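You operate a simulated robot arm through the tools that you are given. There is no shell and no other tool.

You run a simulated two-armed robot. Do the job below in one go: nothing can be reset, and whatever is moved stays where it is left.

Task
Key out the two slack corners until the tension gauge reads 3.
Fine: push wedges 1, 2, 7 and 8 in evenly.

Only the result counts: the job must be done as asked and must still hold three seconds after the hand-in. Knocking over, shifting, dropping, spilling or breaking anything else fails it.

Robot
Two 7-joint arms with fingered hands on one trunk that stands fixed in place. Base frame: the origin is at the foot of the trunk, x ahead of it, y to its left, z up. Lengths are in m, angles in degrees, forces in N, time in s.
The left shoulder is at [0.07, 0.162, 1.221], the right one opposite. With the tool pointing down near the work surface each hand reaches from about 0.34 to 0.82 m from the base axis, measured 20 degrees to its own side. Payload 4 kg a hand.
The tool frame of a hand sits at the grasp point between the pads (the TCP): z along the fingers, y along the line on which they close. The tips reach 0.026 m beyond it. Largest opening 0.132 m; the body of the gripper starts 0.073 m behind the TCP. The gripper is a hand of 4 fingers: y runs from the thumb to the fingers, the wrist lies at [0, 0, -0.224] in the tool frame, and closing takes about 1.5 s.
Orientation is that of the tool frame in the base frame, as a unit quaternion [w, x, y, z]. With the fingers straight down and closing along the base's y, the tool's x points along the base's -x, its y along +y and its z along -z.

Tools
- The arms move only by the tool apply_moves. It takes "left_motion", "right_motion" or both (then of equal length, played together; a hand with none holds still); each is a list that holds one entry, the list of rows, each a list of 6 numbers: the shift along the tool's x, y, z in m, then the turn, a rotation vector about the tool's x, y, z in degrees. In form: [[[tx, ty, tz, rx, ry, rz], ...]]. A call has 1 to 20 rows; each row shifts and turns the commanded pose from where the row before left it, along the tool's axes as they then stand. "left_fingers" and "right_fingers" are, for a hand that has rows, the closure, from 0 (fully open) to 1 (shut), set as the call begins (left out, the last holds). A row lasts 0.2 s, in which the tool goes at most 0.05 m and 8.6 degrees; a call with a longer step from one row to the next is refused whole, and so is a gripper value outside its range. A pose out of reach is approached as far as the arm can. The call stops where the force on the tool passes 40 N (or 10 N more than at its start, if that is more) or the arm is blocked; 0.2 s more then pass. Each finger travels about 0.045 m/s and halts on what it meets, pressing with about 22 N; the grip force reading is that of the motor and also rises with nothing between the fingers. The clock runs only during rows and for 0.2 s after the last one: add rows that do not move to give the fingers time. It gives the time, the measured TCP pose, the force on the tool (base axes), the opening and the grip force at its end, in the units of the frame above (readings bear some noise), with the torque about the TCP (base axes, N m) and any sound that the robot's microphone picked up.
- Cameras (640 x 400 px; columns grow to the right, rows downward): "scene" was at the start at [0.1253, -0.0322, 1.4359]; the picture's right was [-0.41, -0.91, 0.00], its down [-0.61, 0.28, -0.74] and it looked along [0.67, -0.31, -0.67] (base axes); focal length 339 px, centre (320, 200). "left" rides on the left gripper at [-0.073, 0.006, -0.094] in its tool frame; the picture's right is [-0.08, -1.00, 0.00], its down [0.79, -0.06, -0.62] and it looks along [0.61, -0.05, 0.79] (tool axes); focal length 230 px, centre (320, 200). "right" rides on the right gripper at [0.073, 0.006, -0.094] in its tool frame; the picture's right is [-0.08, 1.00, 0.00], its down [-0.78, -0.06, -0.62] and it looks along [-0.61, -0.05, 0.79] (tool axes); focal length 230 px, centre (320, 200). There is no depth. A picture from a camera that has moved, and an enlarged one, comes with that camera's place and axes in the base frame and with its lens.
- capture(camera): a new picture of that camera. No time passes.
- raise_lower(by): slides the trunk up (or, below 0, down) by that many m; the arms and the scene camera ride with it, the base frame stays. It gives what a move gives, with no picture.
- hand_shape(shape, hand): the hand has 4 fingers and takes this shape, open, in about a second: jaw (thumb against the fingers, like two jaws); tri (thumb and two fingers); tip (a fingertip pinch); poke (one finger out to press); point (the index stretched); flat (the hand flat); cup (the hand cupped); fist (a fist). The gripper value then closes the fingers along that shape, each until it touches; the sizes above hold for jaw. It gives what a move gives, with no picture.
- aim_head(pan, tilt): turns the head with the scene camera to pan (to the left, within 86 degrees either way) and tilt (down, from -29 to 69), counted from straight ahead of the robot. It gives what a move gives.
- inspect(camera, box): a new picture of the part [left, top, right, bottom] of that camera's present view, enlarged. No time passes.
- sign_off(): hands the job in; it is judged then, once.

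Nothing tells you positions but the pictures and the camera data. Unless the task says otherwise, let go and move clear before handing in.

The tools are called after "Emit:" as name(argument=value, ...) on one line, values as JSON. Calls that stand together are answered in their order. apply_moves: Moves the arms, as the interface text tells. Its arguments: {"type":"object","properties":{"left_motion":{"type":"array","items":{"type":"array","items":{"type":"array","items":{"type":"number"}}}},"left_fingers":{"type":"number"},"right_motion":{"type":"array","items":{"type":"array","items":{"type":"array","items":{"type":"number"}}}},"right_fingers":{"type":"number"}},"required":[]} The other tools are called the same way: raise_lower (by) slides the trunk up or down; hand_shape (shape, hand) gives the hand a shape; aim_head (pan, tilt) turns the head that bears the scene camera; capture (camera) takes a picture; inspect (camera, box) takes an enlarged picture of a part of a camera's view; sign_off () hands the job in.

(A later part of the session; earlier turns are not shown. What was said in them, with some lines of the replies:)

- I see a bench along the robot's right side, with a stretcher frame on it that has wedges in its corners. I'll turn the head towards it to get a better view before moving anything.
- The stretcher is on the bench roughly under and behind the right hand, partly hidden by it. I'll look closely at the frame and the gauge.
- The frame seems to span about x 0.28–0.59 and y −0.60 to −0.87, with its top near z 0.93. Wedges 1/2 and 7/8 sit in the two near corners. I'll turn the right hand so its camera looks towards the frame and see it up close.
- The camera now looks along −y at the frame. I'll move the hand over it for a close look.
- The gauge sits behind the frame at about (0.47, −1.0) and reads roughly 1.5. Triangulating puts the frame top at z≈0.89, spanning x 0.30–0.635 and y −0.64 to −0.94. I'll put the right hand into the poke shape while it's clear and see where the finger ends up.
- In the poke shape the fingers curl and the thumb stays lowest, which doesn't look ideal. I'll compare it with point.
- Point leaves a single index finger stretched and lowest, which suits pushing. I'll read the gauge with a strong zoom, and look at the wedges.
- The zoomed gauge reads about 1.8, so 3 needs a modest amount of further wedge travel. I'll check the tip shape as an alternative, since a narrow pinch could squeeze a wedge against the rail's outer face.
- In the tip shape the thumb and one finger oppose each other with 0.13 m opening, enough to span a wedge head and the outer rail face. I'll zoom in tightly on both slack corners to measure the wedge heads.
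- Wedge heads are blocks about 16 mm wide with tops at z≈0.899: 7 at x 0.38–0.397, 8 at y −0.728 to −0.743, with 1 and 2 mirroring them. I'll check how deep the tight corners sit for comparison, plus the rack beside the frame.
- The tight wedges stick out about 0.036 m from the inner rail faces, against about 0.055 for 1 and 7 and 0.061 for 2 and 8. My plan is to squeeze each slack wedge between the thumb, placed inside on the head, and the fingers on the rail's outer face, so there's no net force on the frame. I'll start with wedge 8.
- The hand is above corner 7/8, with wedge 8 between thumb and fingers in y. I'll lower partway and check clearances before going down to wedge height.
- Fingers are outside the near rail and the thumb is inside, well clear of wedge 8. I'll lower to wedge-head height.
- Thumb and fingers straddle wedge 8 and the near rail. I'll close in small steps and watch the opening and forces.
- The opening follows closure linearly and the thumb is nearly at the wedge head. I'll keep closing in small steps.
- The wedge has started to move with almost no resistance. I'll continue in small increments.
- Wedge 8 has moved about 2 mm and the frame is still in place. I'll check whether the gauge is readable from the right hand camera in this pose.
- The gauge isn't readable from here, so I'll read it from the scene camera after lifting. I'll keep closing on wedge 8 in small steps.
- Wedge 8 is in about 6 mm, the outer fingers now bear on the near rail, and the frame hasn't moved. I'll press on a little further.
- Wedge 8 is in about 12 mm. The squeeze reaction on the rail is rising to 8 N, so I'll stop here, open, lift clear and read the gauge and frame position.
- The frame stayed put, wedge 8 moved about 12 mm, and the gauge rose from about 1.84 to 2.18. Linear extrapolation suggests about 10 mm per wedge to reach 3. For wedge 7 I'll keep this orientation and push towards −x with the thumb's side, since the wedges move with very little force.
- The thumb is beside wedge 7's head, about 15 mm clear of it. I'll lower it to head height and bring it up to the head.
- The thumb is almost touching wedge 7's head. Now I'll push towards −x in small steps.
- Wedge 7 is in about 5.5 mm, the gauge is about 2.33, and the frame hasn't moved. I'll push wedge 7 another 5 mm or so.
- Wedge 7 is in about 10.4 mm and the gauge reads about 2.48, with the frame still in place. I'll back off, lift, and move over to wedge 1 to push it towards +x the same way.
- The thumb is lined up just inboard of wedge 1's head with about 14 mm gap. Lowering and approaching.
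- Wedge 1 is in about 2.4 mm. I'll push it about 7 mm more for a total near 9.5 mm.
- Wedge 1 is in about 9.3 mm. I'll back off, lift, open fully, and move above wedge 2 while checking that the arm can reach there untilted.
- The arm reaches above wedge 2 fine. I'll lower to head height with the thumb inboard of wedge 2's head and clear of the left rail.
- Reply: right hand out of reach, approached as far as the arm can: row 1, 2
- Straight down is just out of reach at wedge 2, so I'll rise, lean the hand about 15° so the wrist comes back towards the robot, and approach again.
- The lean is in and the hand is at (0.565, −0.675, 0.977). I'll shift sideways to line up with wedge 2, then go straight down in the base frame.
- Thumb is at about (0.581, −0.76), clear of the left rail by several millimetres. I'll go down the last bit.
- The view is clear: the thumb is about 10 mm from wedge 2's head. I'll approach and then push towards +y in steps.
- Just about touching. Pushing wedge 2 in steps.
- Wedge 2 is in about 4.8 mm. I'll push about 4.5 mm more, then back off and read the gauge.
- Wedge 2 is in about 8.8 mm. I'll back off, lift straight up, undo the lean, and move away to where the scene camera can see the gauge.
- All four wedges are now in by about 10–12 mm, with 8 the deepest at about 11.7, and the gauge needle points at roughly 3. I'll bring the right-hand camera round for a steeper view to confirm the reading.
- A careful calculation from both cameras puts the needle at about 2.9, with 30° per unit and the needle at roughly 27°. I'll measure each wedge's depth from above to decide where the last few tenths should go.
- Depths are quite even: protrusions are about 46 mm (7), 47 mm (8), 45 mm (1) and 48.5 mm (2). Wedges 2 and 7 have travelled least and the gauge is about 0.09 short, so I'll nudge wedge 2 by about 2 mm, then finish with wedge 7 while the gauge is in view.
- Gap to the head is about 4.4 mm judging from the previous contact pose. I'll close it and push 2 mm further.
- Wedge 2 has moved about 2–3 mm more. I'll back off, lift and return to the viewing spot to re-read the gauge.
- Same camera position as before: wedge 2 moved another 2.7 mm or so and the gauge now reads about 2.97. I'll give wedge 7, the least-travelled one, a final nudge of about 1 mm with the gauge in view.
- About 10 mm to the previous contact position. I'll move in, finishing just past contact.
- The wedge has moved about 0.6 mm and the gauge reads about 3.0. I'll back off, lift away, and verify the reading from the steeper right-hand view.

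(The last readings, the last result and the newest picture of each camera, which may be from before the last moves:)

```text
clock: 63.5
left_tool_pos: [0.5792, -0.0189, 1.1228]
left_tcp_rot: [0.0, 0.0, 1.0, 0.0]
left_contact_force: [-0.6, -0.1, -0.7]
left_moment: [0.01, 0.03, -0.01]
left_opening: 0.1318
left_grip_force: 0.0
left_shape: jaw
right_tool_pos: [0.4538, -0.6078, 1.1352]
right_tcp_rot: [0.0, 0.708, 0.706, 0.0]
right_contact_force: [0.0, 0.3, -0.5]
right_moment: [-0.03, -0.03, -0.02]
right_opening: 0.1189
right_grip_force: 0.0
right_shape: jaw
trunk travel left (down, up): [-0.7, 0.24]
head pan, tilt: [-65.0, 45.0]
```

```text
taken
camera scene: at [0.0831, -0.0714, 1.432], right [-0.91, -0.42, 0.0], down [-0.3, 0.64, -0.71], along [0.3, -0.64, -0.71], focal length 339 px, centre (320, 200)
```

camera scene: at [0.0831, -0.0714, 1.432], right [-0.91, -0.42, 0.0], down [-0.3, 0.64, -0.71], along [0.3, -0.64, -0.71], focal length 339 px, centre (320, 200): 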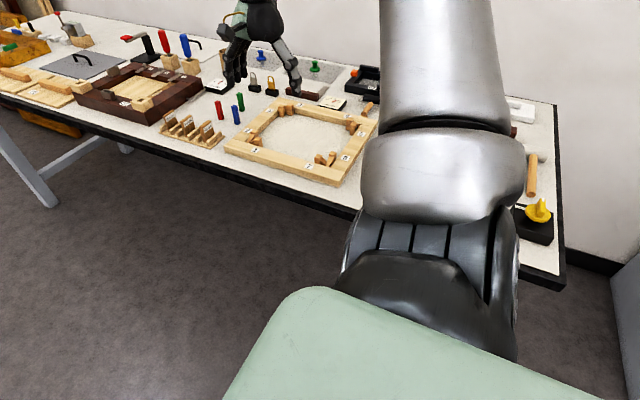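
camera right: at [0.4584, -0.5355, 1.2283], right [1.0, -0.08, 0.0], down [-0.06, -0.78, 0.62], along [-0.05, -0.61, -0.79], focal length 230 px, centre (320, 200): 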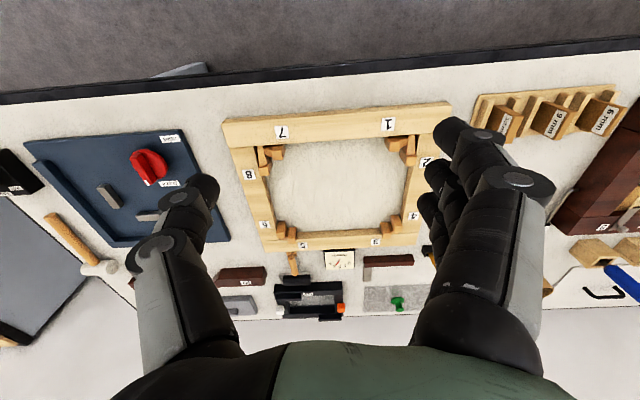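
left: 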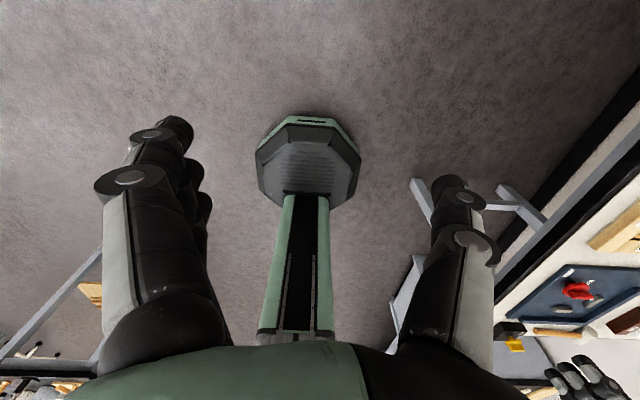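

Emit:
inspect(camera="right", box=[328, 250, 352, 268])

Emit:
inspect(camera="scene", box=[318, 88, 350, 108])

Emit:
inspect(camera="scene", box=[310, 145, 358, 175])

Emit:
inspect(camera="scene", box=[240, 120, 288, 150])

Emit:
inspect(camera="right", box=[236, 136, 300, 176])

Emit:
inspect(camera="right", box=[372, 130, 436, 170])

```text
16.00 times, centred on (340, 259) of right
camera zoom: at [0.4584, -0.5355, 1.2283], right [1.0, -0.08, 0.0], down [-0.06, -0.78, 0.62], along [-0.05, -0.61, -0.79], focal length 3681 px, centre (0, -744)
```

zoom: 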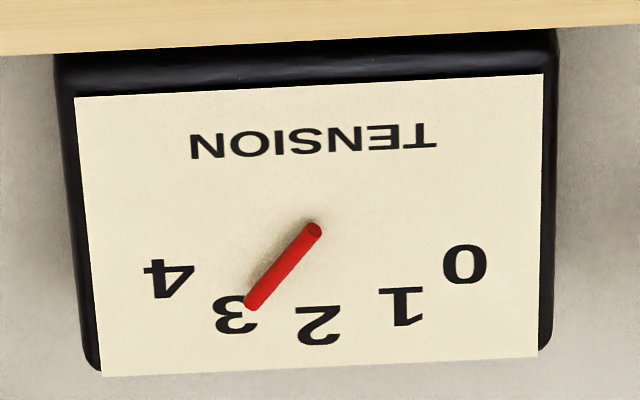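

```text
16.00 times, centred on (334, 98) of scene
camera zoom: at [0.0831, -0.0714, 1.432], right [-0.91, -0.42, 0.0], down [-0.3, 0.64, -0.71], along [0.3, -0.64, -0.71], focal length 5429 px, centre (96, 1832)
```

zoom: 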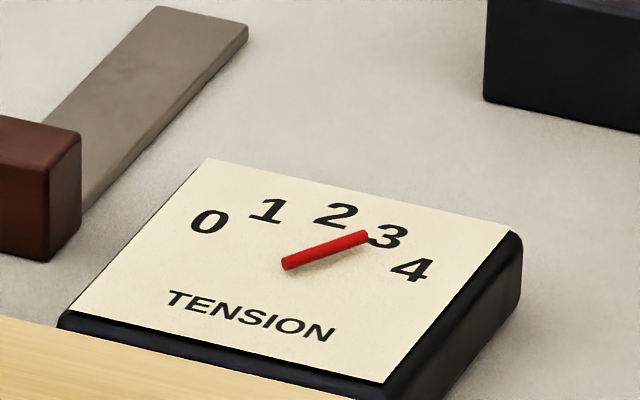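

```text
13.33 times, centred on (334, 160) of scene
camera zoom: at [0.0831, -0.0714, 1.432], right [-0.91, -0.42, 0.0], down [-0.3, 0.64, -0.71], along [0.3, -0.64, -0.71], focal length 4524 px, centre (133, 733)
```

zoom: 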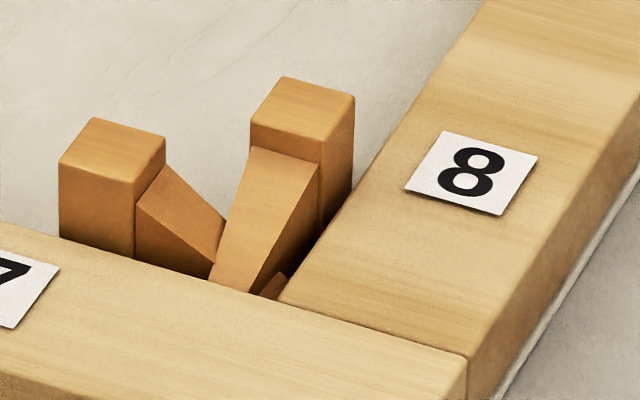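

```text
13.33 times, centred on (264, 135) of scene
camera zoom: at [0.0831, -0.0714, 1.432], right [-0.91, -0.42, 0.0], down [-0.3, 0.64, -0.71], along [0.3, -0.64, -0.71], focal length 4524 px, centre (1067, 1067)
```

zoom: 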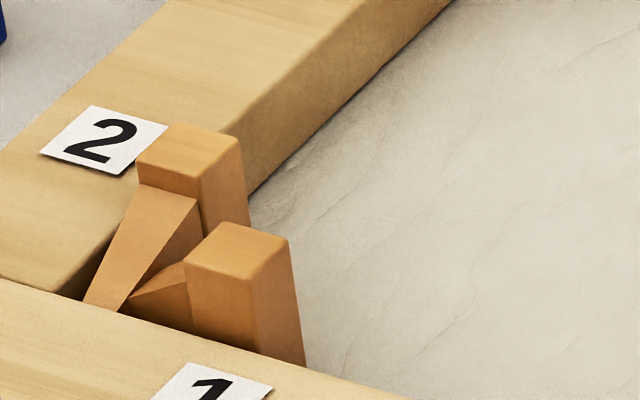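

```text
10.00 times, centred on (268, 156) of right
camera zoom: at [0.4584, -0.5355, 1.2283], right [1.0, -0.08, 0.0], down [-0.06, -0.78, 0.62], along [-0.05, -0.61, -0.79], focal length 2301 px, centre (840, 640)
```

zoom: 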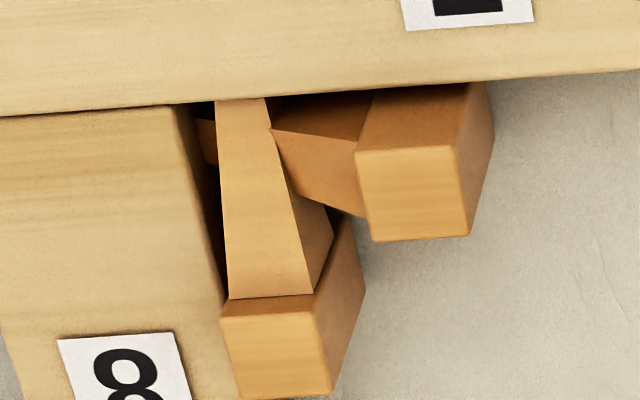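

```text
10.00 times, centred on (404, 150) of right
camera zoom: at [0.4584, -0.5355, 1.2283], right [1.0, -0.08, 0.0], down [-0.06, -0.78, 0.62], along [-0.05, -0.61, -0.79], focal length 2301 px, centre (-520, 700)
```

zoom: 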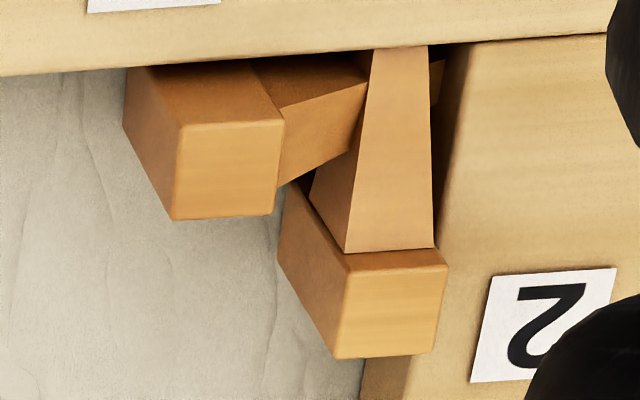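

From the steeper view the needle works out to about 30°, a reading of 3.0. The four wedges now protrude 45–46 mm each, so they're even, and the frame hasn't moved. I'll withdraw the hand well clear and do a last check before handing in.

Emit:
apply_moves(right_motion=[[[0.034, -0.016, 0, 0, 0, 0], [0.034, -0.016, 0, 0, 0, 0], [0.034, -0.016, 0, 0, 0, 0], [0.034, -0.016, 0, 0, 0, 0], [0.034, -0.016, 0, 0, 0, 0], [0, 0, 0, 0, 0, 0], [0, 0, 0, 0, 0, 0], [0, 0, 0, 0, 0, 0]]], right_fingers=0.0)

Emit:
capture(camera="scene")

Emit:
inspect(camera="scene", box=[312, 84, 360, 114])

Emit:
inspect(camera="scene", box=[210, 70, 390, 200])

```text
clock: 65.3
left_tool_pos: [0.5778, -0.0188, 1.1218]
left_tcp_rot: [0.0, 0.0, 1.0, 0.0]
left_contact_force: [-0.3, -0.4, -0.1]
left_moment: [0.03, 0.01, 0.01]
left_opening: 0.1318
left_grip_force: 0.1
left_shape: jaw
right_tool_pos: [0.3726, -0.4381, 1.1335]
right_tcp_rot: [0.001, 0.707, 0.707, -0.001]
right_contact_force: [-0.7, -0.3, 0.2]
right_moment: [0.02, 0.02, -0.04]
right_opening: 0.1316
right_grip_force: 0.2
right_shape: jaw
trunk travel left (down, up): [-0.7, 0.24]
head pan, tilt: [-65.0, 45.0]
```

```text
taken
camera scene: at [0.0834, -0.0712, 1.432], right [-0.91, -0.42, 0.0], down [-0.3, 0.64, -0.71], along [0.3, -0.64, -0.71], focal length 339 px, centre (320, 200)
```

scene: 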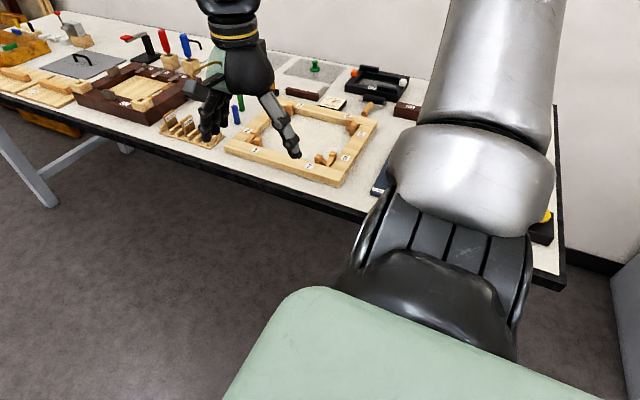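

```text
13.33 times, centred on (336, 99) of scene
camera zoom: at [0.0834, -0.0712, 1.432], right [-0.91, -0.42, 0.0], down [-0.3, 0.64, -0.71], along [0.3, -0.64, -0.71], focal length 4524 px, centre (107, 1547)
```

zoom: 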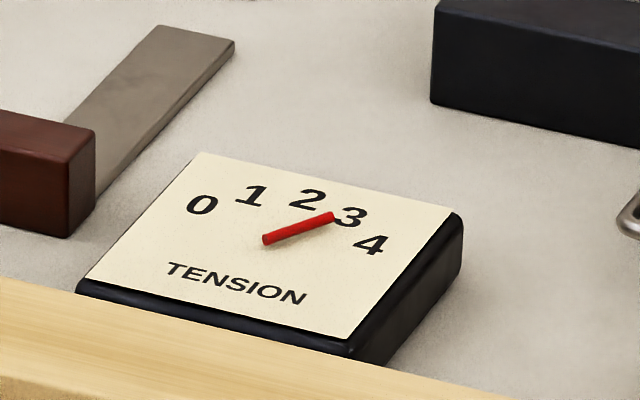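

```text
3.08 times, centred on (300, 135) of scene
camera zoom: at [0.0834, -0.0712, 1.432], right [-0.91, -0.42, 0.0], down [-0.3, 0.64, -0.71], along [0.3, -0.64, -0.71], focal length 1044 px, centre (382, 400)
```

zoom: 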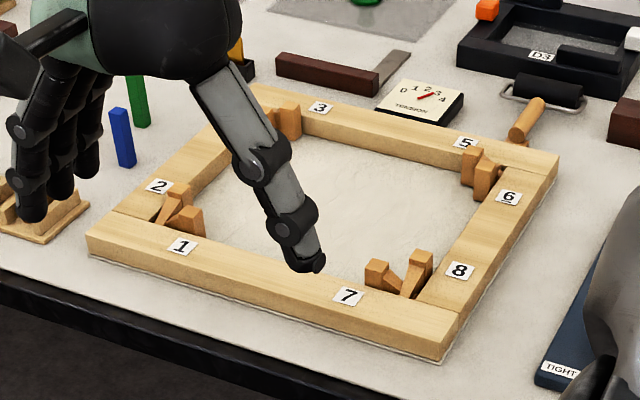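

The gauge holds steady at 3 with the hand clear. Wedges 1, 2, 7 and 8 are in to the same depth within about a millimetre, and the frame and everything else around it are where they started. Handing in.

Emit:
sign_off()

```text
The job is handed in.
```

The two slack corners are keyed out and the tension gauge now reads 3.0. It read about 1.85 at the start and held at 3 after the hand was clear. I've handed the job in, but no verdict came back.

- **Wedges:** 1, 2, 7 and 8 were each pushed in by roughly 10–13 mm. They now stick out about 45–46 mm from the inner rail faces, so they match to about a millimetre. All depths and gauge readings are measured from the camera pictures.
- **Frame:** it did not move from its starting position in any of the checks.
- **Surroundings:** I saw nothing else disturbed in the pictures, and the right hand is withdrawn well above the bench.
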